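You operate a simulated robot arm through the tools that you are given. There is no shell and no other tool.

The job below is to be done with a simulated robot arm. You get a single attempt, and the scene is never put back.

TASK
Add one more plate to the full spindle and clamp it tight.
Fine: it goes under the dark plate; tight means the red band is hidden.
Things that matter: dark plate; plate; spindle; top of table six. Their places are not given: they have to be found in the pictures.

Only the result counts: the job must be done as asked and must still hold three seconds after the hand-in. Knocking over, shifting, dropping, spilling or breaking anything else fails it.

THE ROBOT
A 6-joint arm with a two-finger gripper, fixed in place. Base frame: the origin is on the floor under the middle of its stand, x ahead of it, y to its left, z up; the work surface is at about z = 0.86. Units: m, rad, N and s.
It reaches about 1.572 m from its shoulder. Its first joint turns from -2.897 to 2.897 rad. Payload 2.45 kg.
Tool frame: the origin (TCP) lies between the finger pads and is the grasp point; the fingertips stand 0.02 m ahead of it; z points along the fingers, y is the line along which they close. The gripper opens to 0.14 m; its body begins 0.168 m behind the TCP.
Orientation is that of the tool frame in the base frame, as [roll, pitch, yaw] about the fixed x, y, z axes, in that order (R = Rz(yaw) Ry(pitch) Rx(roll)). With the fingers straight down and closing along the base's y, the tool's x points along the base's -x, its y along +y and its z along -z.

THE INTERFACE
- The arm moves only by the tool apply_moves. Its argument "motion" is a list of rows, each a list of 7 numbers: the shift along the tool's x, y, z in m, then the turn, a rotation vector about the tool's x, y, z in degrees, then the opening in per cent of the stroke, from 0 (shut) to 100 (fully open). In form: [[tx, ty, tz, wx, wy, wz, claw], ...]. A call has 1 to 20 rows; each row shifts and turns the commanded pose from where the row before left it, along the tool's axes as they then stand. Each row takes 0.2 s and may step no farther than 0.05 m and 0.15 rad from the row before; otherwise, or with a gripper value out of range, the whole call is refused. Where a pose cannot be reached the arm comes as near as it can. A force on the tool above 40 N (or 10 N above the force at the start of the call, whichever is more), or a blocked arm, ends the call early, and 0.2 s more pass. Each finger travels about 0.045 m/s and halts on what it meets, pressing with about 22 N; the grip force reading is that of the motor and also rises with nothing between the fingers. The clock runs only during rows and for 0.2 s after the last one: add rows that do not move to give the fingers time. It gives the time, the measured TCP pose, the force on the tool (base axes), the opening and the grip force at its end, in the units of the frame above (readings bear some noise), with the torque about the TCP (base axes, N m) and any sound that the robot's microphone picked up.
- Cameras (640 x 400 px; columns grow to the right, rows downward): "scene" is fixed at [0.0442, -0.5141, 1.6801]; the picture's right is [0.47, -0.88, 0.00], its down [-0.47, -0.25, -0.84] and it looks along [0.74, 0.40, -0.54] (base axes); focal length 312 px, centre (320, 200). "wrist" rides on the gripper at [0.078, 0.011, -0.209] in the tool frame; the picture's right is [-0.14, 0.99, 0.00], its down [-0.92, -0.13, -0.37] and it looks along [-0.37, -0.05, 0.93] (tool axes); focal length 280 px, centre (320, 200).
- grab_frame(camera): a new picture of that camera. It takes no simulated time.
- measure_at(camera, pixels): there is no depth. For up to 12 entries [column, row, z] of the newest picture of that camera ("zoom" is the newest enlarged one), the place [x, y] in the base frame at which the ray of that pixel passes the height z, good to about 0.003 m, but the place of the scene camera against the robot may be out by one fixed shift of up to 0.018 m in any direction. It takes no simulated time.
- close_up(camera, box): a new picture of the part [left, top, right, bottom] of that camera's present view, enlarged. It takes no simulated time.
- close_job(): hands the job in; it is judged then, once.

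Unless the task says otherwise, let go and move clear before handing in.

The tools are called after "Emit:" as name(argument=value, ...) on one line, values as JSON. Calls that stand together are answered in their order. apply_moves: Moves the arm, as the interface text tells. Its arguments: {"type":"object","properties":{"motion":{"type":"array","items":{"type":"array","items":{"type":"number"}}}},"required":["motion"]} The other tools are called the same way: grab_frame (camera) takes a picture; measure_at (camera, pixels) gives the place at which the rays of pixels pass given heights; close_up (camera, box) takes an enlarged picture of a part of a camera's view; close_job () hands the job in.

At the start:

```text
time_s: 0.0
tool_pos: [0.6698, -0.1696, 1.3183]
tool_rot: [3.141, -0.001, 3.141]
force: [-0.5, 0.1, 1.0]
wrist_torque: [0.05, 0.0, -0.01]
opening: 0.1399
gripper_force: 0.1
```

scene: 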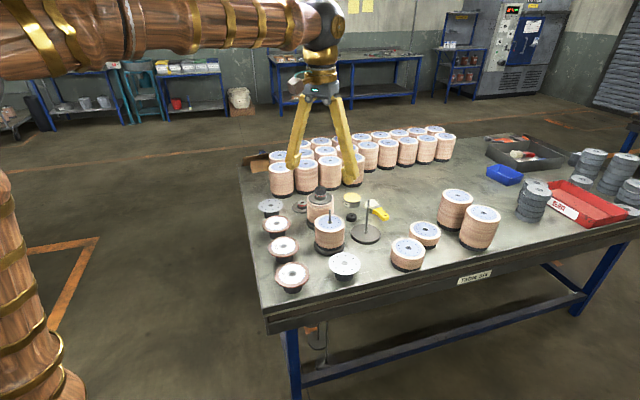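
wrist: 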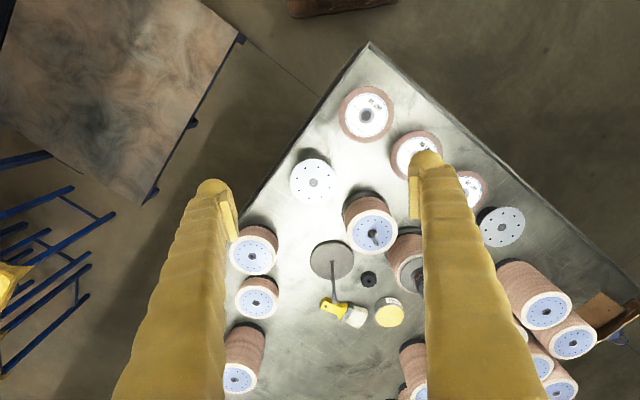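

The scene shows a cluttered table with stacks of discs, and several spindle-like things near pixels (320,205), (328,232) and (372,215). I'll take close-ups of both views to identify the dark plate, spindle and red band.

Emit:
close_up(camera="scene", box=[250, 170, 410, 300])

Emit:
close_up(camera="wrist", box=[220, 60, 540, 360])

Emit:
close_up(camera="scene", box=[380, 130, 640, 300])

```text
3.08 times, centred on (330, 235) of scene
```

zoom: 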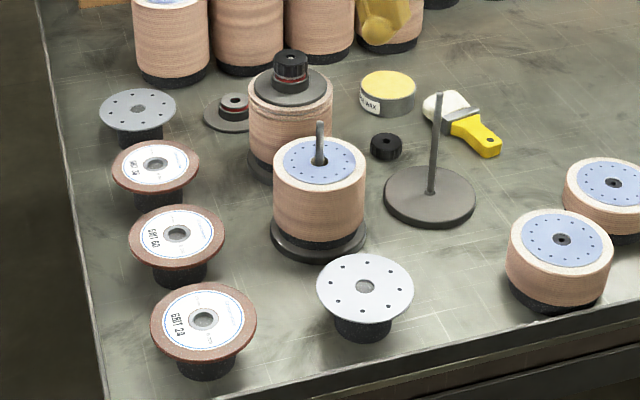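

```text
1.33 times, centred on (380, 210) of wrist
```

zoom: 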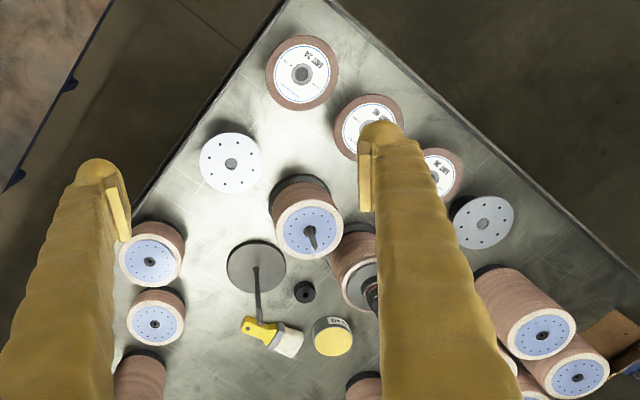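

```text
2.35 times, centred on (510, 215) of scene
```

zoom: 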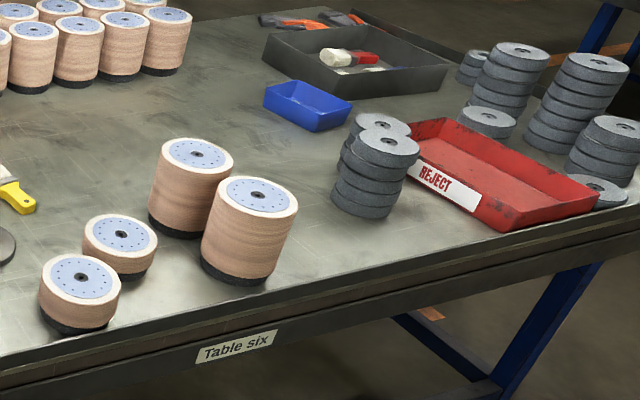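

The candidates are a capped stack at about (320,205), an uncapped stack with rod at (328,232), and a bare spindle at (372,215). I need tighter close-ups to see where the dark plate and red band are.

Emit:
close_up(camera="scene", box=[295, 180, 359, 220])

Emit:
close_up(camera="scene", box=[295, 200, 375, 260])

Emit:
close_up(camera="scene", box=[250, 190, 320, 240])

Emit:
close_up(camera="scene", box=[255, 240, 375, 300])

Emit:
close_up(camera="scene", box=[330, 190, 400, 250])

```text
10.00 times, centred on (327, 200) of scene
```

zoom: 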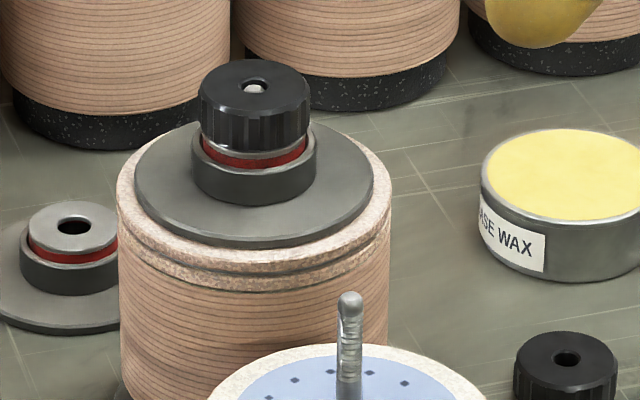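

```text
6.67 times, centred on (335, 230) of scene
```

zoom: 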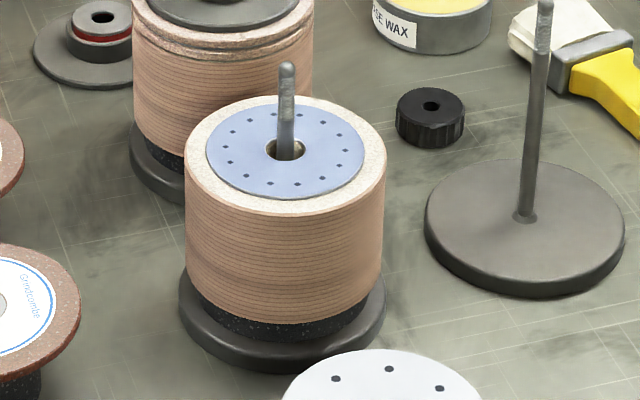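

```text
8.00 times, centred on (285, 215) of scene
```

zoom: 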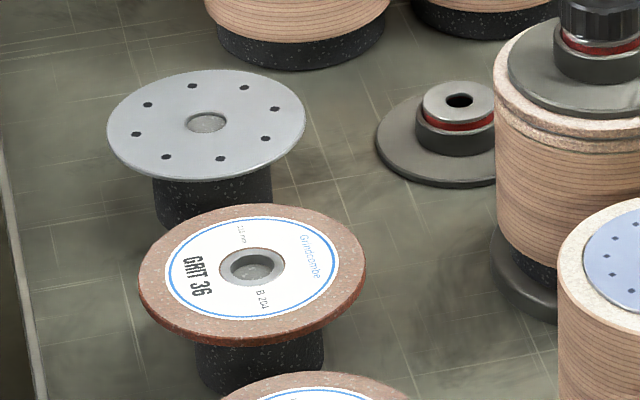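

```text
5.33 times, centred on (315, 270) of scene
```

zoom: 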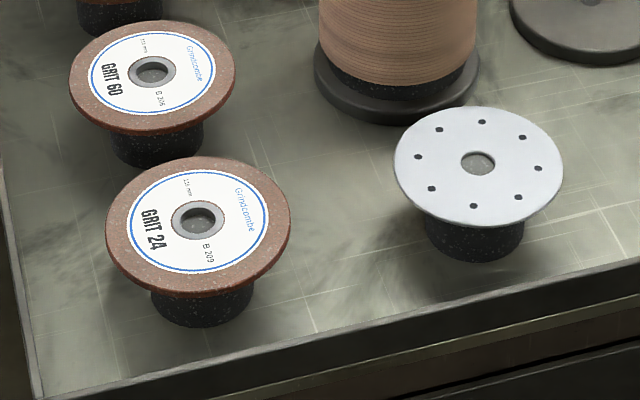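

```text
6.67 times, centred on (365, 220) of scene
```

zoom: 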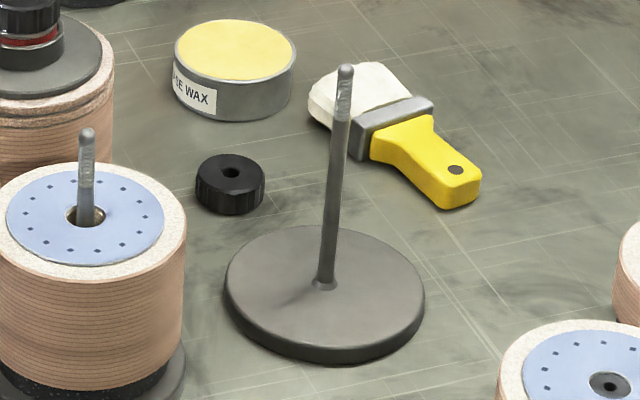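

The close-ups show a capped stack (dark plate with a red band under a black knob), an uncapped stack, a bare spindle, a spare dark plate and a spare knob. I'll measure positions and heights in both pictures before moving.

Emit:
measure_at(camera="wrist", pixels=[[313, 182, 0.86], [313, 182, 0.91], [502, 226, 0.91], [367, 115, 0.91], [415, 155, 0.91], [372, 233, 0.96], [372, 233, 0.86], [332, 260, 0.87], [369, 279, 0.87], [333, 260, 0.86]])

Emit:
measure_at(camera="scene", pixels=[[345, 264, 0.91], [270, 206, 0.91], [291, 274, 0.91], [329, 220, 0.96], [320, 187, 1.0], [320, 187, 0.86], [365, 236, 0.87], [308, 205, 0.86], [351, 217, 0.87], [329, 220, 0.86]])

```text
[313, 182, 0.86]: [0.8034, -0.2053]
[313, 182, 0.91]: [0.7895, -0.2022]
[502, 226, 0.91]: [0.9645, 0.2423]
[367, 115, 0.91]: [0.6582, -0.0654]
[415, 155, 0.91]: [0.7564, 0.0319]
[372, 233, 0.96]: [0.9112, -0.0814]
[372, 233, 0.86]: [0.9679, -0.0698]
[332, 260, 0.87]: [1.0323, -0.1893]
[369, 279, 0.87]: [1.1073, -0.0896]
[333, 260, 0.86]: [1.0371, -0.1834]
```

```text
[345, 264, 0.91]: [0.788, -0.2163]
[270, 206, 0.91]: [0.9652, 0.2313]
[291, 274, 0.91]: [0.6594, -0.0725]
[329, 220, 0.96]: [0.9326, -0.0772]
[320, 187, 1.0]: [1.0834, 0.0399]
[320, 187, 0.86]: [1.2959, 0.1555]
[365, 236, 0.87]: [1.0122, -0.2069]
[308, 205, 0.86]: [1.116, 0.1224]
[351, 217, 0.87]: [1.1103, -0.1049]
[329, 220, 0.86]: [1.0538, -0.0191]
```

Comparing both cameras, the front white plate is at about (0.789,-0.202), the grey plate at about (0.965,0.242), and the scene camera is offset about -0.012 in y. I'll move the wrist camera over the capped stack (wrist pixel (408,265)), which the right finger currently hides.

Emit:
apply_moves(motion=[[-0.0257, 0.0314, -0.0043, 0, 0, 0, 100], [-0.0257, 0.0314, -0.0043, 0, 0, 0, 100], [-0.0257, 0.0314, -0.0043, 0, 0, 0, 100], [-0.0257, 0.0314, -0.0043, 0, 0, 0, 100], [-0.0257, 0.0314, -0.0043, 0, 0, 0, 100], [-0.0257, 0.0314, -0.0043, 0, 0, 0, 100], [-0.0257, 0.0314, -0.0043, 0, 0, 0, 100]])

Emit:
grab_frame(camera="wrist")

Emit:
grab_frame(camera="scene")

```text
time_s: 1.6
tool_pos: [0.8503, 0.051, 1.3498]
tool_rot: [-3.14, 0.001, 3.139]
force: [-0.4, 0.4, 1.6]
wrist_torque: [-0.01, -0.04, 0.01]
opening: 0.1399
gripper_force: 0.0
```

```text
taken
```

wrist: 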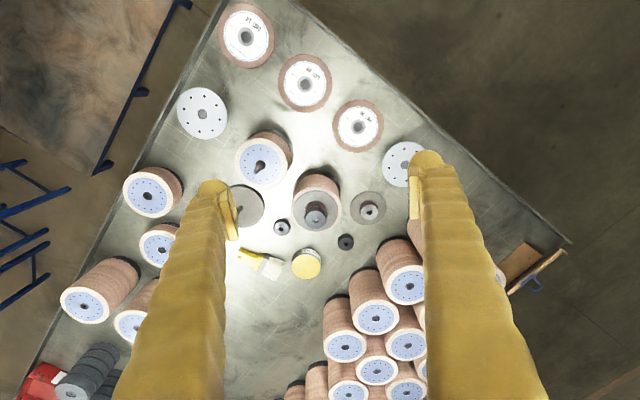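

```text
taken
```

scene: 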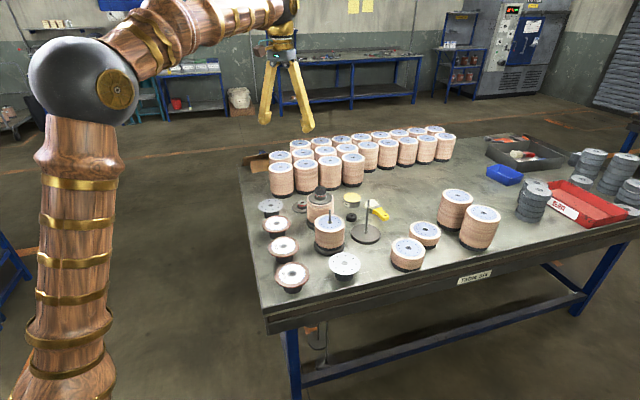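

The capped stack is now visible at wrist pixel (316,210), with a spare dark plate at (368,208) and two small black nuts at (282,227) and (346,242). I'll enlarge these.

Emit:
close_up(camera="wrist", box=[230, 120, 420, 285])

Emit:
close_up(camera="wrist", box=[280, 165, 400, 260])

Emit:
close_up(camera="wrist", box=[160, 0, 420, 190])

Emit:
close_up(camera="scene", box=[295, 175, 385, 240])

```text
2.42 times, centred on (325, 202) of wrist
```

zoom: 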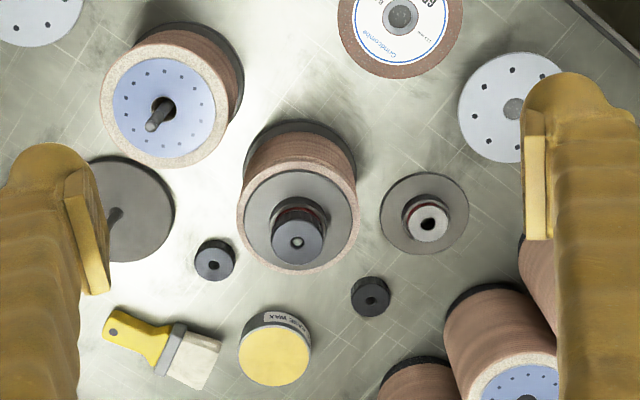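

```text
4.21 times, centred on (340, 212) of wrist
```

zoom: 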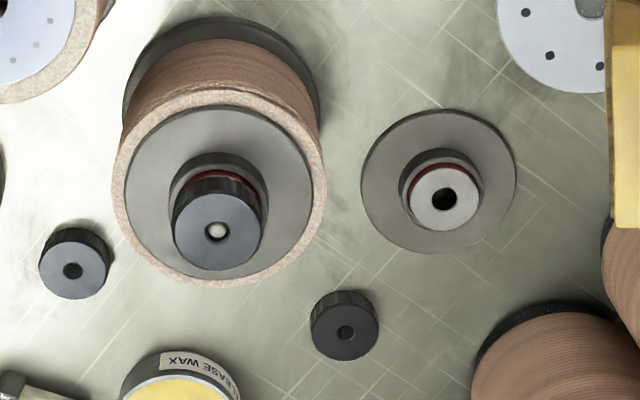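

```text
2.11 times, centred on (290, 95) of wrist
```

zoom: 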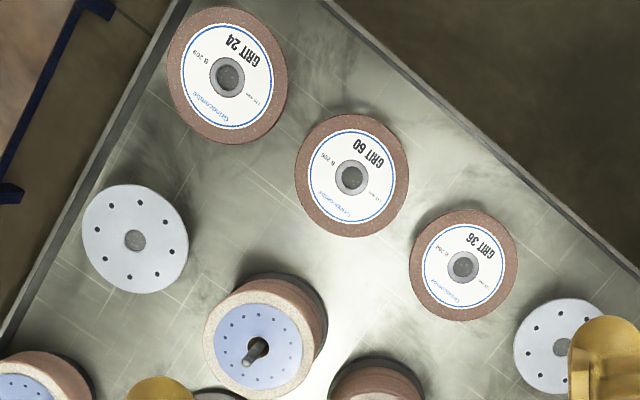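

```text
6.15 times, centred on (340, 208) of scene
```

zoom: 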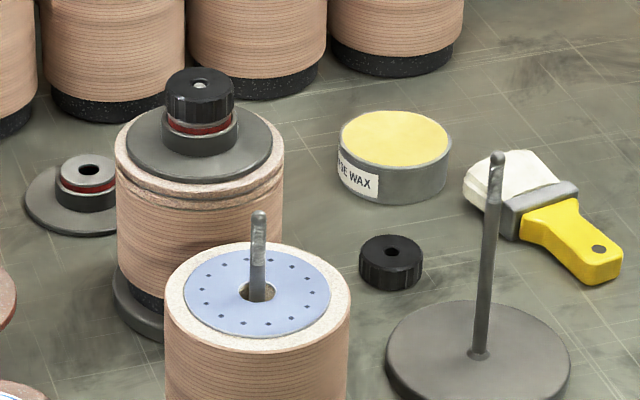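

The layout shows one capped stack, one uncapped stack, one bare spindle, one loose dark plate and two loose knobs. I'll measure heights of both stacks from the two cameras to decide which one is "full".

Emit:
measure_at(camera="wrist", pixels=[[261, 163.6, 0.94], [261, 163.6, 0.97], [261, 163.6, 1.0], [316.2, 211.3, 0.97], [316.2, 211.3, 1.0], [316.2, 211.3, 1.03], [281.5, 229, 0.88], [347, 243, 0.88], [368, 208, 0.87], [203, 112, 0.9], [203, 112, 0.92]])

Emit:
measure_at(camera="scene", pixels=[[329.8, 223.1, 0.94], [329.8, 223.1, 0.97], [329.8, 223.1, 1.0], [320.3, 199.1, 0.97], [320.3, 199.1, 1.0], [320.3, 199.1, 1.03], [351, 217, 0.88], [345, 264, 0.9], [345, 264, 0.92]])

```text
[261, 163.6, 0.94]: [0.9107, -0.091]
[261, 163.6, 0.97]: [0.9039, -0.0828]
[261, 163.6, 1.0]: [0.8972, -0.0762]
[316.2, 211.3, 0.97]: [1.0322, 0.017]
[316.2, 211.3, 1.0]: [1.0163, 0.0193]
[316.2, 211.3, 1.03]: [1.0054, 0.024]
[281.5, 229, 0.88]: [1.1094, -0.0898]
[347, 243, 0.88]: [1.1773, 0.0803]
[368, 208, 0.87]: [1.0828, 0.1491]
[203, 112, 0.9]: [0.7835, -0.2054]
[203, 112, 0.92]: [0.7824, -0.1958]
```

```text
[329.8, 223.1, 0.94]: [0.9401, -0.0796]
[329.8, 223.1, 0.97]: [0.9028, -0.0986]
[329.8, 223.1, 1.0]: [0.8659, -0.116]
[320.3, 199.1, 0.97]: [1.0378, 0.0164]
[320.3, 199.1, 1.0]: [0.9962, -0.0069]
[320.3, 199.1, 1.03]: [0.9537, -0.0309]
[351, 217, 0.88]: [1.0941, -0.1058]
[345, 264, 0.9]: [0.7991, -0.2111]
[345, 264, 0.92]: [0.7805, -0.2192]
```

Both stack tops sit around z≈0.97–0.98, so they're nearly the same height. I'll lower and tilt the wrist camera toward the capped stack for a closer side view of its layers.

Emit:
apply_moves(motion=[[0.002, -0.0082, 0.04, 0, 0, 0, 100], [0.002, -0.0082, 0.04, 0, 0, 0, 100], [0.002, -0.0082, 0.04, 0, 0, 0, 100], [0.002, -0.0082, 0.04, 0, 0, 0, 100], [0.002, -0.0082, 0.04, 0, 0, 0, 100], [0, 0, 0, 0, -7.25, 0, 100], [0, 0, 0, 0, -7.25, 0, 100], [0, 0, 0, 0, -7.25, 0, 100], [0, 0, 0, 0, -7.25, 0, 100]])

Emit:
grab_frame(camera="wrist")

Emit:
close_up(camera="wrist", box=[250, 100, 410, 200])

```text
time_s: 3.6
tool_pos: [0.8409, 0.0077, 1.1493]
tool_rot: [-3.141, 0.507, -3.141]
force: [0.3, 0.4, -0.6]
wrist_torque: [-0.02, -0.02, 0.01]
opening: 0.14
gripper_force: 0.0
```

```text
taken
```

wrist: 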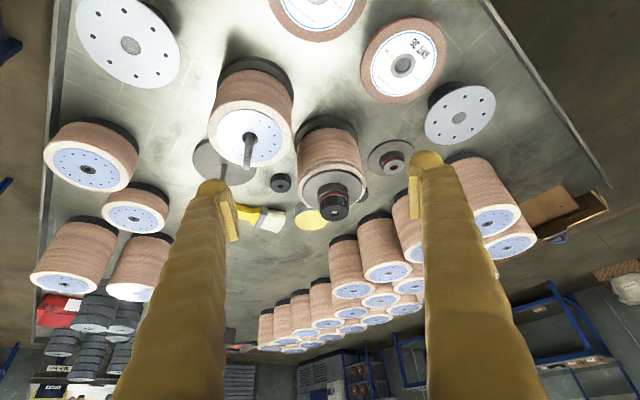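

```text
4.00 times, centred on (330, 150) of wrist
```

zoom: 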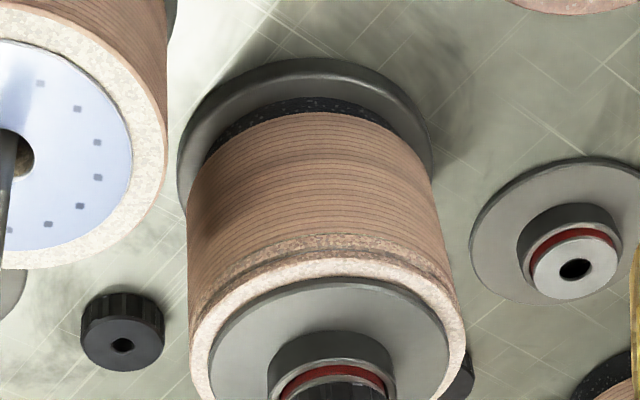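

The capped stack now shows at wrist (333,170) with extra coarse rings near its top, unlike the uncapped one. I'll zoom further to compare the rings.

Emit:
close_up(camera="wrist", box=[285, 150, 385, 225])

Emit:
close_up(camera="wrist", box=[190, 50, 310, 195])

Emit:
close_up(camera="wrist", box=[420, 70, 510, 150])

Emit:
close_up(camera="wrist", box=[60, 0, 200, 100])

Emit:
close_up(camera="wrist", box=[350, 10, 460, 110])

```text
5.33 times, centred on (335, 188) of wrist
```

zoom: 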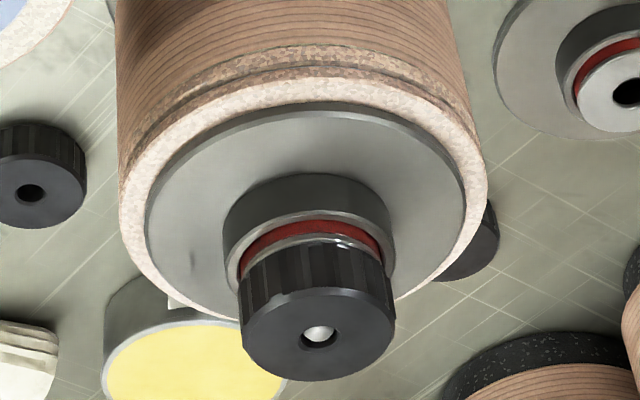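

```text
2.76 times, centred on (250, 122) of wrist
```

zoom: 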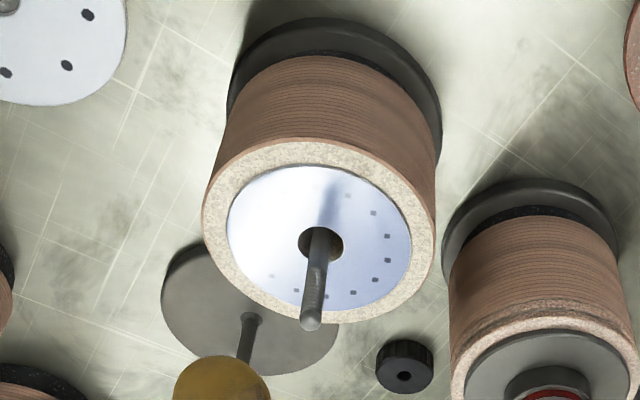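

```text
5.00 times, centred on (465, 110) of wrist
```

zoom: 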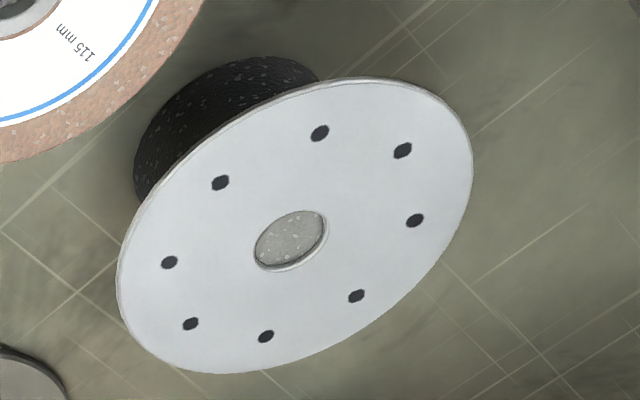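

```text
4.00 times, centred on (130, 50) of wrist
```

zoom: 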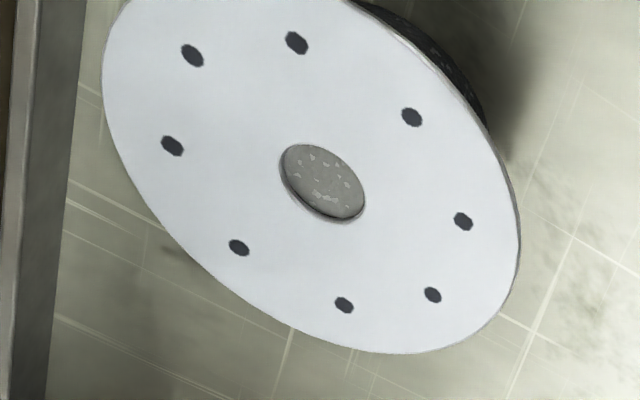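

```text
4.00 times, centred on (405, 60) of wrist
```

zoom: 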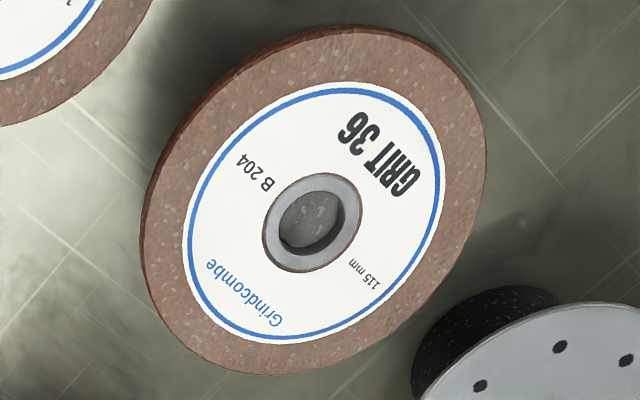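

The capped stack has an extra coarse ring on top under its dark plate, and both metal plates on pedestals look alike. I'll measure rod tips and knob tops plus plate rims to compare geometry and sizes.

Emit:
measure_at(camera="wrist", pixels=[[335, 213, 0.98], [335, 213, 1.01], [335, 213, 1.04], [246.4, 167.3, 0.98], [246.4, 167.3, 1.01], [246.4, 167.3, 1.04], [250.4, 137.6, 0.97], [426, 135, 0.9], [495, 92, 0.9], [78, 20, 0.9], [180, 60, 0.9], [460, 116.5, 0.9]])

Emit:
measure_at(camera="scene", pixels=[[320.5, 189.5, 0.98], [320.5, 189.5, 1.01], [320.5, 189.5, 1.04], [329.8, 210.1, 0.98], [329.8, 210.1, 1.01], [329.8, 210.1, 1.04], [329.4, 264.7, 0.9], [361.2, 264.7, 0.9], [345, 273, 0.9], [345, 254.5, 0.9]])

```text
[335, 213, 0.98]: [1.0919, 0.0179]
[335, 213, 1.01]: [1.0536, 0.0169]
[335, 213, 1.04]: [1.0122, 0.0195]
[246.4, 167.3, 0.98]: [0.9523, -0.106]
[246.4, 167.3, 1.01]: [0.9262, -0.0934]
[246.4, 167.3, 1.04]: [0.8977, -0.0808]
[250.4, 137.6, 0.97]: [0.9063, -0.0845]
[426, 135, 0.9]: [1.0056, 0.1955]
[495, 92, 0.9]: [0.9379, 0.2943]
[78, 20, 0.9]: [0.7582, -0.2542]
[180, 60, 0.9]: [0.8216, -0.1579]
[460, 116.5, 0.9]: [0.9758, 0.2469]
```

```text
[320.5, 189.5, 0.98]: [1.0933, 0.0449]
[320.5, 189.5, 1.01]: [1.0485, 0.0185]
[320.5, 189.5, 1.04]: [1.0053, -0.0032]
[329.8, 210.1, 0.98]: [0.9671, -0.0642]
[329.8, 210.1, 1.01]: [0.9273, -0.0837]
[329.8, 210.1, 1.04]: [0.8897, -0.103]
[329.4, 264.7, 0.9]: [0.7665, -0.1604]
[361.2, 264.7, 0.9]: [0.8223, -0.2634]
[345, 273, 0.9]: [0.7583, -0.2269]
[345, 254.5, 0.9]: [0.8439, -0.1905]
```

Both rod tips are at z≈1.03. On the capped spindle the knob reaches the rod tip, with the dark plate in place and its red band showing, so that is the "full" spindle (axis ≈ (1.027, 0.018)). I'll straighten the tool and hover above its knob to measure it precisely.

Emit:
apply_moves(motion=[[0, 0, -0.02, 0, 7.25, 0, 100], [0, 0, -0.02, 0, 7.25, 0, 100], [0, 0, -0.02, 0, 7.25, 0, 100], [0, 0, 0, 0, 7.25, 0, 100], [-0.036, 0.002, 0, 0, 0, 0, 100], [-0.036, 0.002, 0, 0, 0, 0, 100], [-0.036, 0.002, 0, 0, 0, 0, 100], [-0.036, 0.002, 0, 0, 0, 0, 100], [-0.02, 0.002, 0, 0, 0, 0, 100], [0, 0, 0, 0, 0, 0, 100]])

Emit:
grab_frame(camera="wrist")

```text
time_s: 5.8
tool_pos: [0.9816, 0.0187, 1.2042]
tool_rot: [-3.141, -0.002, -3.141]
force: [0.6, -0.5, -0.9]
wrist_torque: [0.02, 0.02, 0.0]
opening: 0.1399
gripper_force: 0.1
```

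```text
taken
```

wrist: 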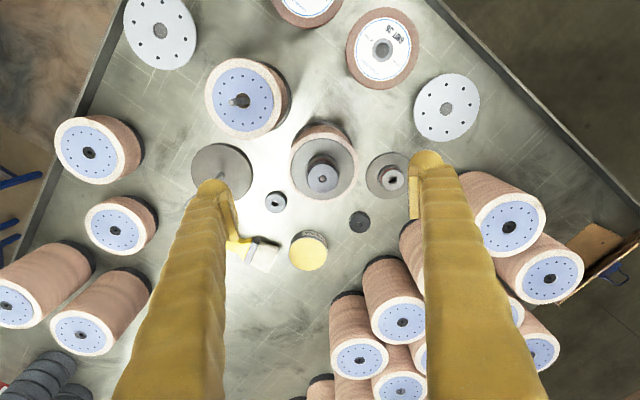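

The knob is now at wrist (322,177) with the tool vertical. I'll enlarge it to locate its centre and rod tip.

Emit:
close_up(camera="wrist", box=[275, 115, 375, 215])

```text
4.00 times, centred on (325, 165) of wrist
```

zoom: 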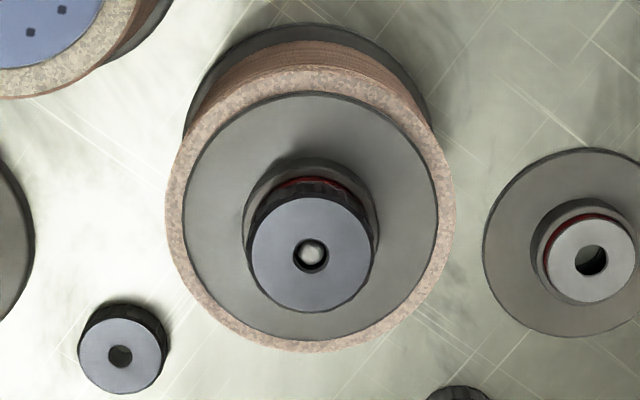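

The knob's top centre is at zoom (312,254) and the dark plate's centre at zoom (311,217). I'll convert these to base coordinates.

Emit:
measure_at(camera="zoom", pixels=[[312, 254, 1.028], [249, 254, 1.028], [375, 254, 1.028], [312, 313, 1.028], [312, 196, 1.028], [311.5, 217, 0.985], [183, 217, 0.985], [440, 217, 0.985], [311.5, 92, 0.985], [311.5, 342, 0.985], [312, 210, 0.97], [452, 210, 0.98]])

Emit:
close_up(camera="scene", box=[300, 180, 340, 205])

```text
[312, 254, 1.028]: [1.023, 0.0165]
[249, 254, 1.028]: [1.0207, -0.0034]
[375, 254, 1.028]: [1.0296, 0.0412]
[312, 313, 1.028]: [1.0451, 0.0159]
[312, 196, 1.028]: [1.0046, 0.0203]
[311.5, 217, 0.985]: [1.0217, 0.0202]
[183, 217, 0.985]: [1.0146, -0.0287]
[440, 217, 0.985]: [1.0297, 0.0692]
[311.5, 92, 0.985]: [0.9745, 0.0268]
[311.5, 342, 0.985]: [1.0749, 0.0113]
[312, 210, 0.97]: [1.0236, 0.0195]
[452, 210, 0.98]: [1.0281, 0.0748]
```

```text
16.00 times, centred on (320, 192) of scene
```

zoom: 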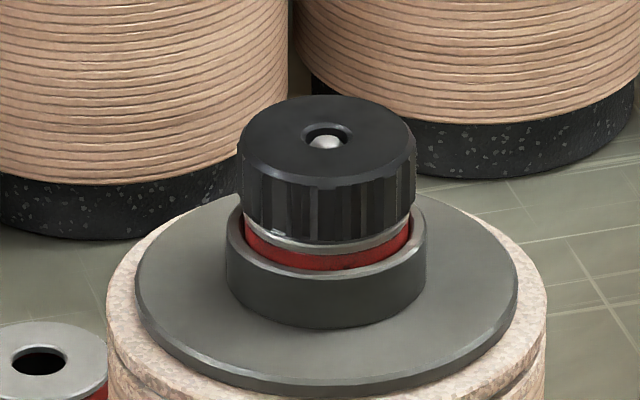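

The knob's axis comes out at about (1.0245, 0.019), with the knob about 45 mm wide and 17 mm high, top near z≈1.03, and the boss just below. I'll move over it at z≈1.10 and recheck centring before gripping.

Emit:
apply_moves(motion=[[-0.0215, 0, 0.02, 0, 0, 0, 100], [-0.0214, 0, 0.03, 0, 0, 0, 100], [0, 0, 0.04, 0, 0, 0, 100], [0, 0, 0.014, 0, 0, 0, 100], [0, 0, 0, 0, 0, 0, 100]])

Emit:
grab_frame(camera="wrist")

Emit:
close_up(camera="wrist", box=[250, 120, 390, 240])

```text
time_s: 7.0
tool_pos: [1.0264, 0.0183, 1.1001]
tool_rot: [-3.14, 0.001, 3.141]
force: [-0.1, 0.2, -0.9]
wrist_torque: [0.02, -0.01, -0.02]
opening: 0.1403
gripper_force: 0.2
```

```text
taken
```

wrist: 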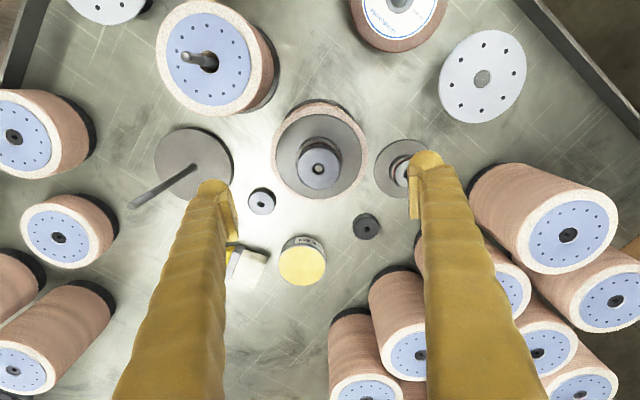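

```text
3.33 times, centred on (320, 180) of wrist
```

zoom: 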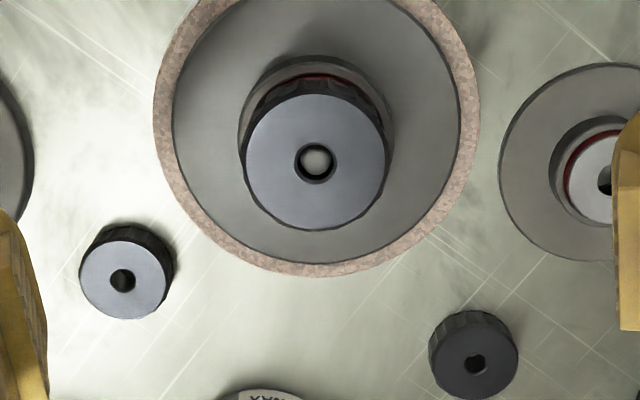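

The knob's top centre is at zoom (316,162). I'll convert it and its rims at z≈1.03 for final centring.

Emit:
measure_at(camera="zoom", pixels=[[316, 162, 1.03], [316, 162, 1.03], [315, 163, 1.028], [244, 162, 1.03], [388, 162, 1.03], [316, 93, 1.03], [316, 231, 1.03], [316, 162, 1.02], [174, 130, 0.985], [460, 130, 0.985], [154, 115, 0.98], [478, 115, 0.98]])

```text
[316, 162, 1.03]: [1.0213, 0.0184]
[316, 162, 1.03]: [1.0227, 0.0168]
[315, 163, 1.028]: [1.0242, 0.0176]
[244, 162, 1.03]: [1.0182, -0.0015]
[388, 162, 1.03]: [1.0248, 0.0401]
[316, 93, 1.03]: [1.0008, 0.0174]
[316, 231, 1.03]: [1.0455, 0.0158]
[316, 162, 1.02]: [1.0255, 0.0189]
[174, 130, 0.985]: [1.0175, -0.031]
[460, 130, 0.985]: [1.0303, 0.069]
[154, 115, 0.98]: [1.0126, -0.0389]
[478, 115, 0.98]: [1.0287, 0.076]
```

Averaging gives the axis at about (1.0235, 0.0185). I'll pre-rotate 80° clockwise at this height to leave room for unscrewing, then descend so the tips straddle the knob just above the boss, without closing yet.

Emit:
apply_moves(motion=[[0.0015, 0, 0, 0, 0, 8, 100], [0, 0, 0, 0, 0, 8, 100], [0, 0, 0, 0, 0, 8, 100], [0, 0, 0, 0, 0, 8, 100], [0, 0, 0, 0, 0, 8, 100], [0, 0, 0, 0, 0, 8, 100], [0, 0, 0, 0, 0, 8, 100], [0, 0, 0, 0, 0, 8, 100], [0, 0, 0, 0, 0, 8, 100], [0, 0, 0, 0, 0, 8, 100], [0, 0, 0, 0, 0, 0, 100]])

Emit:
grab_frame(camera="wrist")

Emit:
close_up(camera="wrist", box=[250, 120, 390, 240])

```text
time_s: 9.4
tool_pos: [1.0219, 0.0192, 1.1004]
tool_rot: [3.141, -0.001, 1.743]
force: [0.2, 0.2, -0.1]
wrist_torque: [0.0, -0.06, -0.03]
opening: 0.1402
gripper_force: 0.1
```

```text
taken
```

wrist: 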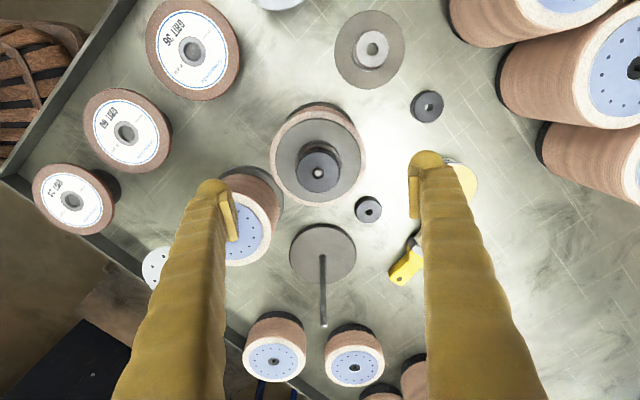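

```text
3.33 times, centred on (320, 180) of wrist
```

zoom: 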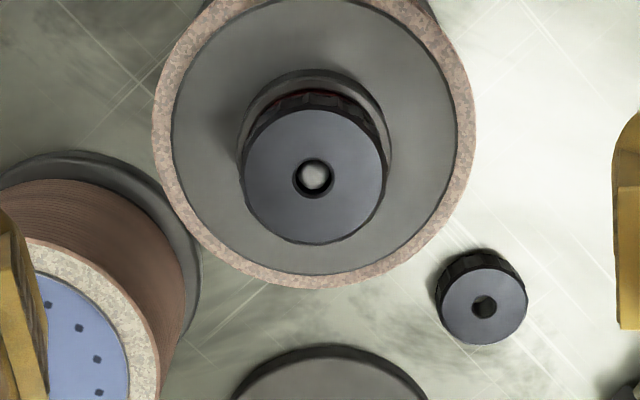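

At this yaw the knob's centre is zoom (315.5,176). I'll take one more reading for averaging before descending.

Emit:
measure_at(camera="zoom", pixels=[[315.5, 176, 1.03], [315.5, 176, 1.03], [315.5, 176, 1.03], [315, 177, 1.03], [244, 176, 1.03], [387, 176, 1.03], [315.5, 108, 1.03], [315.5, 243, 1.03]])

```text
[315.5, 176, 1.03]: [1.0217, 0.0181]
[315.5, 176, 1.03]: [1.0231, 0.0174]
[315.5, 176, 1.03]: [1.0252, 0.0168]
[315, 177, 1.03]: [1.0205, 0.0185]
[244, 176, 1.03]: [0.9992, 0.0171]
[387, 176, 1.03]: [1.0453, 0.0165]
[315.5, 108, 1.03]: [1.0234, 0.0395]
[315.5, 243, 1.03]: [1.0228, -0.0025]
```

The knob centre averages (1.0225, 0.018), matching the TCP within about 1 mm. I'll descend 68 mm to z≈1.032, and then close on the knob.

Emit:
apply_moves(motion=[[0, 0, 0.03, 0, 0, 0, 100], [0, 0, 0.025, 0, 0, 0, 100], [0, 0, 0.013, 0, 0, 0, 100], [0, 0, 0, 0, 0, 0, 60], [0, 0, 0, 0, 0, 0, 50], [0, 0, 0, 0, 0, 0, 40], [0, 0, 0, 0, 0, 0, 25], [0, 0, 0, 0, 0, 0, 25], [0, 0, 0, 0, 0, 0, 25], [0, 0, 0, 0, 0, 0, 25], [0, 0, 0, 0, 0, 0, 25]])

Emit:
close_up(camera="scene", box=[290, 165, 354, 205])

Emit:
close_up(camera="wrist", box=[250, 120, 390, 240])

```text
time_s: 11.8
tool_pos: [1.0242, 0.0177, 1.0322]
tool_rot: [-3.141, 0.001, 1.745]
force: [-15.2, -1.8, 3.4]
wrist_torque: [-0.08, 0.51, -0.02]
opening: 0.0445
gripper_force: 21.7
```

```text
10.00 times, centred on (322, 185) of scene
```

zoom: 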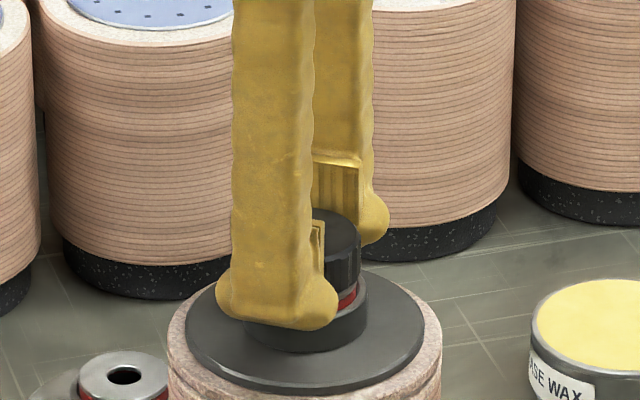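

```text
3.33 times, centred on (320, 180) of wrist
```

zoom: 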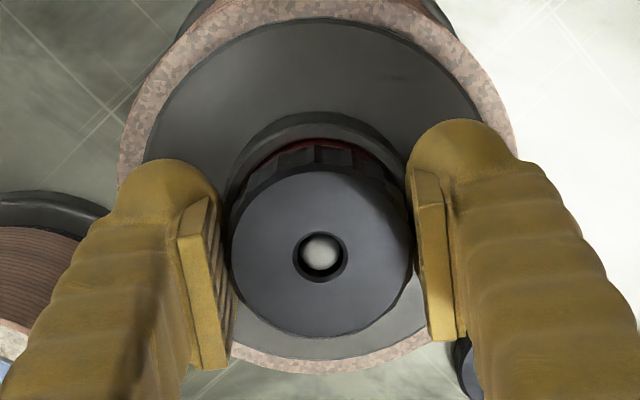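

The knob is gripped (opening 44.5 mm, 21.7 N) and the -15 N in x suggests the TCP is about 1 mm too far forward. I'll shift back slightly and do a small counter-clockwise test turn to feel the thread.

Emit:
apply_moves(motion=[[0, -0.001, 0, 0, 0, 0, 25], [0, 0, 0, 0, 0, -4, 25], [0, 0, 0, 0, 0, -4, 25], [0, 0, 0, 0, 0, -4, 25], [0, 0, 0, 0, 0, -4, 25], [0, 0, 0, 0, 0, -4, 25]])

Emit:
close_up(camera="wrist", box=[250, 120, 390, 240])

```text
time_s: 13.2
tool_pos: [1.0225, 0.0184, 1.0329]
tool_rot: [-3.141, -0.002, 2.093]
force: [-12.0, -2.8, 3.1]
wrist_torque: [-0.03, 0.17, -0.04]
opening: 0.0446
gripper_force: 21.7
```

```text
3.33 times, centred on (320, 180) of wrist
```

zoom: 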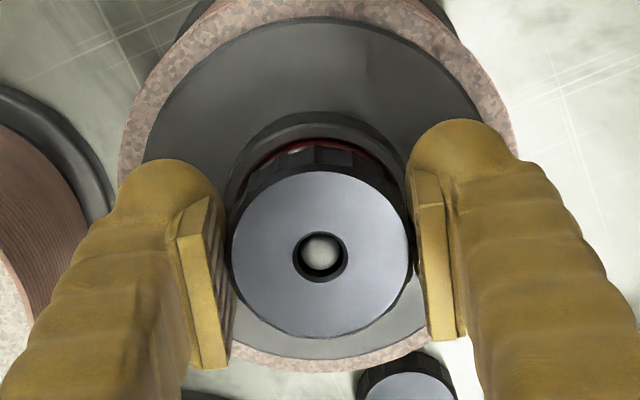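

The knob turned with the gripper (ribs unchanged in view) with little torque and no vertical force build-up. I'll continue 72° counter-clockwise and watch the vertical force.

Emit:
apply_moves(motion=[[0.0005, -0.0009, 0, 0, 0, -8, 25], [0, 0, 0, 0, 0, -8, 25], [0, 0, 0, 0, 0, -8, 25], [0, 0, 0, 0, 0, -8, 25], [0, 0, 0, 0, 0, -8, 25], [0, 0, 0, 0, 0, -8, 25], [0, 0, 0, 0, 0, -8, 25], [0, 0, 0, 0, 0, -8, 25], [0, 0, 0, 0, 0, -8, 25]])

Emit:
close_up(camera="wrist", box=[250, 120, 390, 240])

Emit:
close_up(camera="scene", box=[290, 165, 354, 205])

```text
time_s: 15.2
tool_pos: [1.0216, 0.0179, 1.0329]
tool_rot: [-3.141, 0.0, -2.93]
force: [-3.3, -13.3, 6.2]
wrist_torque: [-0.26, 0.15, -0.01]
opening: 0.0445
gripper_force: 22.1
```

```text
3.33 times, centred on (320, 180) of wrist
```

zoom: 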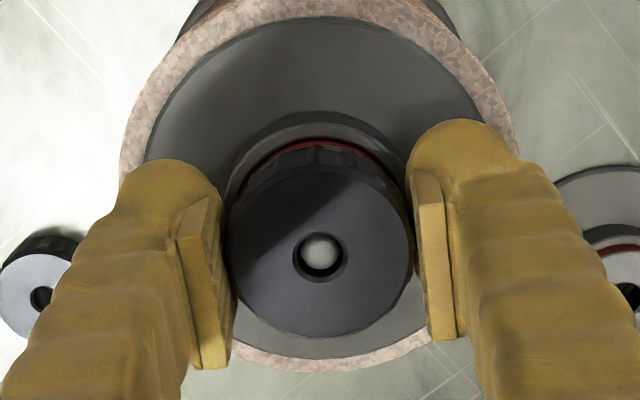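

```text
10.00 times, centred on (322, 185) of scene
```

zoom: 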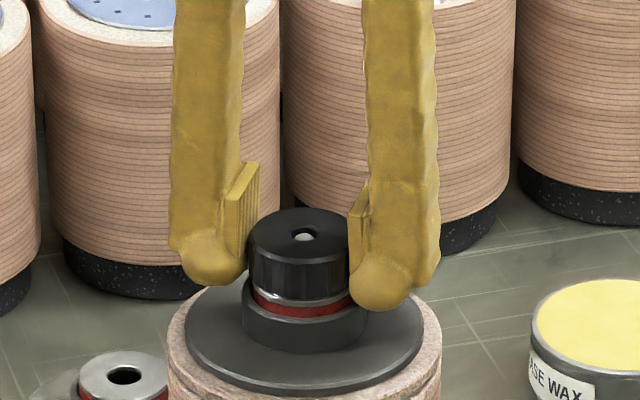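

The knob is rising slightly (vertical force 3→6 N), and there is a steady -13 N along the tool's closing axis, so the gripper is off-centre along it. I'll shift -2 mm along tool y and continue turning while lifting gently.

Emit:
apply_moves(motion=[[0, -0.002, 0, 0, 0, 0, 25], [0, 0, 0, 0, 0, 0, 25]])

```text
time_s: 15.8
tool_pos: [1.0223, 0.0172, 1.0327]
tool_rot: [-3.141, 0.0, -2.935]
force: [-13.0, 1.2, 5.9]
wrist_torque: [0.13, 0.19, 0.01]
opening: 0.0444
gripper_force: 21.6
```

Shifting cleared the y-force (now 1 N), but -13 N remains in x, implying roughly 2 mm of offset in x at ~7 N/mm. I'll shift back by 1.8 mm in base x and check.

Emit:
apply_moves(motion=[[0.0018, 0, 0, 0, 0, 0, 25], [0, 0, 0, 0, 0, 0, 25]])

```text
time_s: 16.4
tool_pos: [1.0223, 0.017, 1.0338]
tool_rot: [-3.141, 0.001, -2.931]
force: [12.7, 12.3, 5.5]
wrist_torque: [0.45, -0.53, 0.02]
opening: 0.0445
gripper_force: 22.3
```

The forces flipped to +12.7/+12.3 N, so the centre lies about halfway back. I'll move back ~0.9 mm in both axes and then continue unscrewing with a gentle lift.

Emit:
apply_moves(motion=[[-0.0009, 0.0008, 0, 0, 0, 0, 25], [0, 0, 0, 0, 0, 0, 25], [0, 0, -0.0005, 0, 0, -7, 25], [0, 0, 0, 0, 0, -7, 25], [0, 0, -0.0005, 0, 0, -7, 25], [0, 0, 0, 0, 0, -7, 25], [0, 0, -0.0005, 0, 0, -7, 25], [0, 0, 0, 0, 0, -7, 25]])

Emit:
close_up(camera="scene", box=[300, 175, 340, 200])

```text
time_s: 18.2
tool_pos: [1.0203, 0.0169, 1.0334]
tool_rot: [-3.14, 0.002, -2.198]
force: [10.3, 4.5, 0.3]
wrist_torque: [-0.09, -0.17, -0.03]
opening: 0.0447
gripper_force: 22.3
```

```text
16.00 times, centred on (320, 188) of scene
```

zoom: 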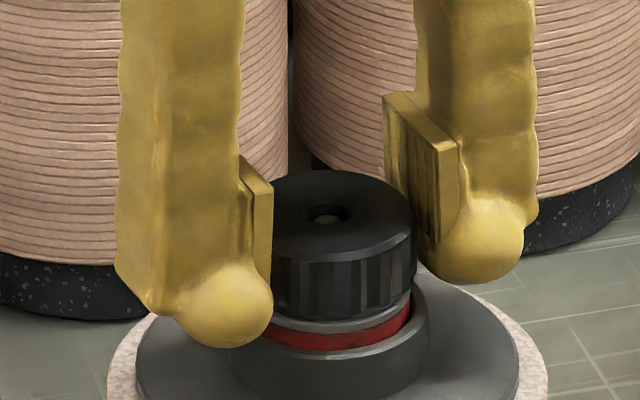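

About 134° turned so far; the rod tip now looks deeper in the knob's hole, so it is unscrewing with a fine pitch. I'll keep turning counter-clockwise with a slight lift.

Emit:
apply_moves(motion=[[0, 0, 0, 0, 0, -8, 25], [0, 0, -0.0003, 0, 0, -8, 25], [0, 0, 0, 0, 0, -8, 25], [0, 0, -0.0003, 0, 0, -8, 25], [0, 0, 0, 0, 0, -8, 25], [0, 0, -0.0003, 0, 0, -8, 25], [0, 0, 0, 0, 0, -8, 25], [0, 0, -0.0003, 0, 0, -8, 25], [0, 0, 0, 0, 0, -8, 25], [0, 0, -0.0003, 0, 0, -8, 25]])

Emit:
close_up(camera="scene", box=[300, 175, 340, 200])

Emit:
close_up(camera="wrist", box=[250, 120, 390, 240])

```text
time_s: 20.4
tool_pos: [1.0206, 0.0161, 1.0356]
tool_rot: [3.141, 0.0, -0.802]
force: [10.4, 3.7, -2.1]
wrist_torque: [0.01, -0.21, -0.01]
opening: 0.0446
gripper_force: 22.3
```

```text
16.00 times, centred on (320, 188) of scene
```

zoom: 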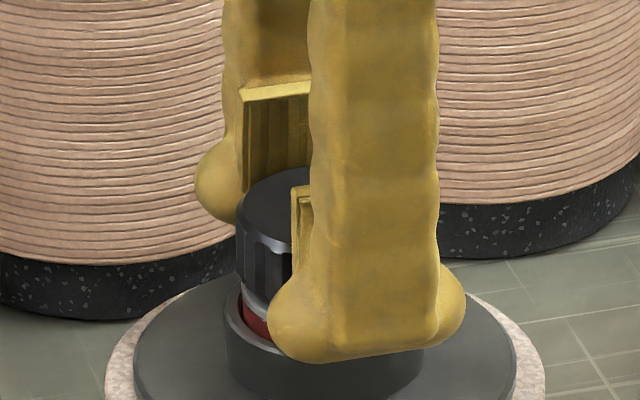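

```text
3.33 times, centred on (320, 180) of wrist
```

zoom: 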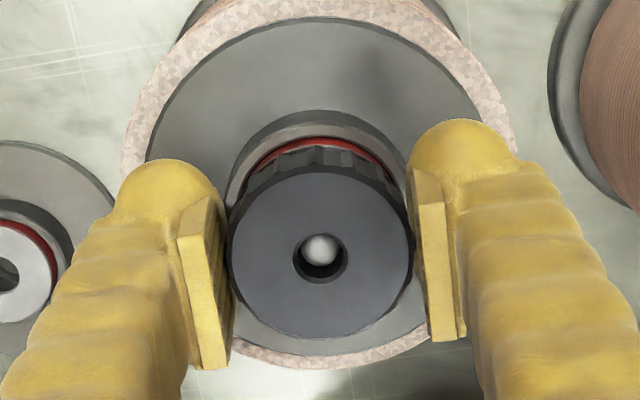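

The rod tip now sits visibly deeper in the knob's hole (zoom (320,248)) after 214°, roughly 3 mm of rise. The wrist joint still follows, so I'll keep turning with a lift of about 5 mm per turn.

Emit:
apply_moves(motion=[[0, 0, -0.0001, 0, 0, -8, 25], [0, 0, -0.0001, 0, 0, -8, 25], [0, 0, -0.0001, 0, 0, -8, 25], [0, 0, -0.0001, 0, 0, -8, 25], [0, 0, -0.0001, 0, 0, -8, 25], [0, 0, -0.0001, 0, 0, -8, 25], [0, 0, -0.0001, 0, 0, -8, 25], [0, 0, -0.0001, 0, 0, -8, 25], [0, 0, -0.0001, 0, 0, -8, 25], [0, 0, -0.0001, 0, 0, -8, 25], [0, 0, -0.0001, 0, 0, -8, 25], [0, 0, -0.0001, 0, 0, -8, 25]])

Emit:
close_up(camera="wrist", box=[250, 120, 390, 240])

Emit:
close_up(camera="scene", box=[300, 175, 340, 200])

```text
time_s: 23.0
tool_pos: [1.0212, 0.0181, 1.0354]
tool_rot: [3.137, -0.002, -0.112]
force: [8.0, 6.5, -1.1]
wrist_torque: [0.04, -0.06, 0.0]
opening: 0.0444
gripper_force: 22.0
out of reach, approached as far as the arm can: row 6, 7, 8, 9, 10, 11, 12
```

```text
3.33 times, centred on (320, 180) of wrist
```

zoom: 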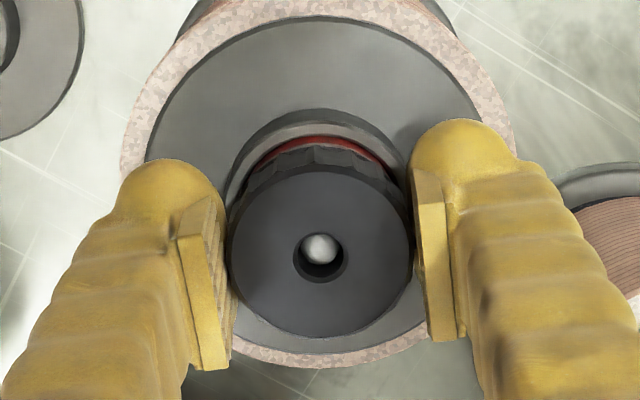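

```text
16.00 times, centred on (320, 188) of scene
```

zoom: 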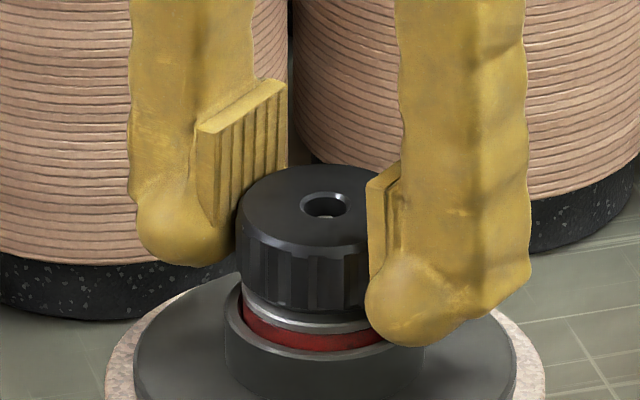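

The wrist joint hit its limit at yaw≈-0.11 after 254°, and the knob has risen ~2.5–3 mm (≈4 mm per turn). I'll open slightly and begin rotating back clockwise to regrip.

Emit:
apply_moves(motion=[[0, 0, 0, 0, 0, 0, 45], [0, 0, 0, 0, 0, 0, 45], [0, 0, 0, 0, 0, 4, 45], [0, 0, 0, 0, 0, 4, 45]])

Emit:
close_up(camera="scene", box=[300, 175, 340, 200])

```text
time_s: 24.0
tool_pos: [1.0203, 0.0183, 1.0364]
tool_rot: [3.138, -0.001, -0.252]
force: [0.0, 0.0, 0.9]
wrist_torque: [0.0, -0.02, 0.0]
opening: 0.0629
gripper_force: 0.0
```

```text
16.00 times, centred on (320, 188) of scene
```

zoom: 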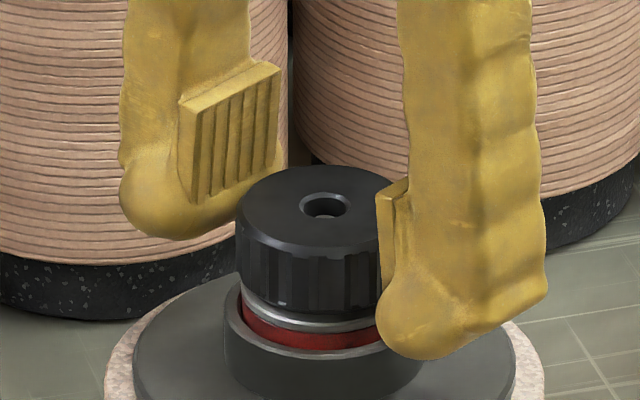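

The command follows from the limit (yaw -0.25), and the knob holds its place on the thread. I'll rotate clockwise all the way back, in two calls.

Emit:
apply_moves(motion=[[0, 0, 0, 0, 0, 8.5, 45], [0, 0, 0, 0, 0, 8.5, 45], [0, 0, 0, 0, 0, 8.5, 45], [0, 0, 0, 0, 0, 8.5, 45], [0, 0, 0, 0, 0, 8.5, 45], [0, 0, 0, 0, 0, 8.5, 45], [0, 0, 0, 0, 0, 8.5, 45], [0, 0, 0, 0, 0, 8.5, 45], [0, 0, 0, 0, 0, 8.5, 45], [0, 0, 0, 0, 0, 8.5, 45], [0, 0, 0, 0, 0, 8.5, 45], [0, 0, 0, 0, 0, 8.5, 45], [0, 0, 0, 0, 0, 8.5, 45], [0, 0, 0, 0, 0, 8.5, 45], [0, 0, 0, 0, 0, 8.5, 45], [0, 0, 0, 0, 0, 8.5, 45], [0, 0, 0, 0, 0, 8.5, 45], [0, 0, 0, 0, 0, 8.5, 45], [0, 0, 0, 0, 0, 8.5, 45], [0, 0, 0, 0, 0, 8.5, 45]])

Emit:
apply_moves(motion=[[0, 0, 0, 0, 0, 8.5, 45], [0, 0, 0, 0, 0, 8.5, 45], [0, 0, 0, 0, 0, 8.5, 45], [0, 0, 0, 0, 0, 8.5, 45], [0, 0, 0, 0, 0, 8.5, 45], [0, 0, 0, 0, 0, 8.5, 45], [0, 0, 0, 0, 0, 8.5, 45], [0, 0, 0, 0, 0, 8.5, 45], [0, 0, 0, 0, 0, 8.5, 45], [0, 0, 0, 0, 0, 8.5, 45], [0, 0, 0, 0, 0, 8.5, 45], [0, 0, 0, 0, 0, 8.5, 45], [0, 0, 0, 0, 0, 8.5, 45], [0, 0, 0, 0, 0, 8.5, 45], [0, 0, 0, 0, 0, 8.5, 45], [0, 0, 0, 0, 0, 8.5, 45], [0, 0, 0, 0, 0, 8.5, 45], [0, 0, 0, 0, 0, 8.5, 45]])

Emit:
close_up(camera="wrist", box=[250, 120, 390, 240])

```text
time_s: 28.2
tool_pos: [1.0204, 0.0159, 1.0369]
tool_rot: [-3.137, 0.002, 3.062]
force: [0.4, -0.5, -0.1]
wrist_torque: [0.01, -0.01, -0.02]
opening: 0.0631
gripper_force: 0.1
```

```text
time_s: 32.0
tool_pos: [1.0216, 0.017, 1.0365]
tool_rot: [3.139, 0.002, 0.391]
force: [-0.9, -0.1, -0.3]
wrist_torque: [0.0, 0.01, -0.02]
opening: 0.0631
gripper_force: 0.1
```

```text
3.33 times, centred on (320, 180) of wrist
```

zoom: 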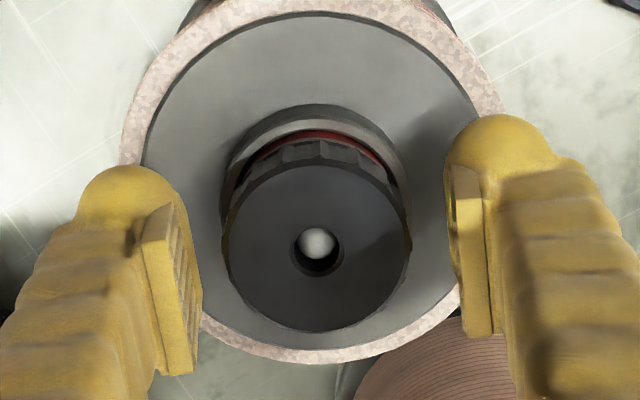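

Yaw is 0.39 with the knob centred between the open fingers (zoom (318,253)). I'll close again and check side forces before the next turn.

Emit:
apply_moves(motion=[[0, 0, 0, 0, 0, 0, 25], [0, 0, 0, 0, 0, 0, 25], [0, 0, 0, 0, 0, 0, 25]])

```text
time_s: 32.8
tool_pos: [1.0199, 0.0186, 1.0372]
tool_rot: [3.138, 0.002, 0.394]
force: [-4.8, 7.4, 0.0]
wrist_torque: [0.11, 0.05, 0.01]
opening: 0.0447
gripper_force: 22.3
```

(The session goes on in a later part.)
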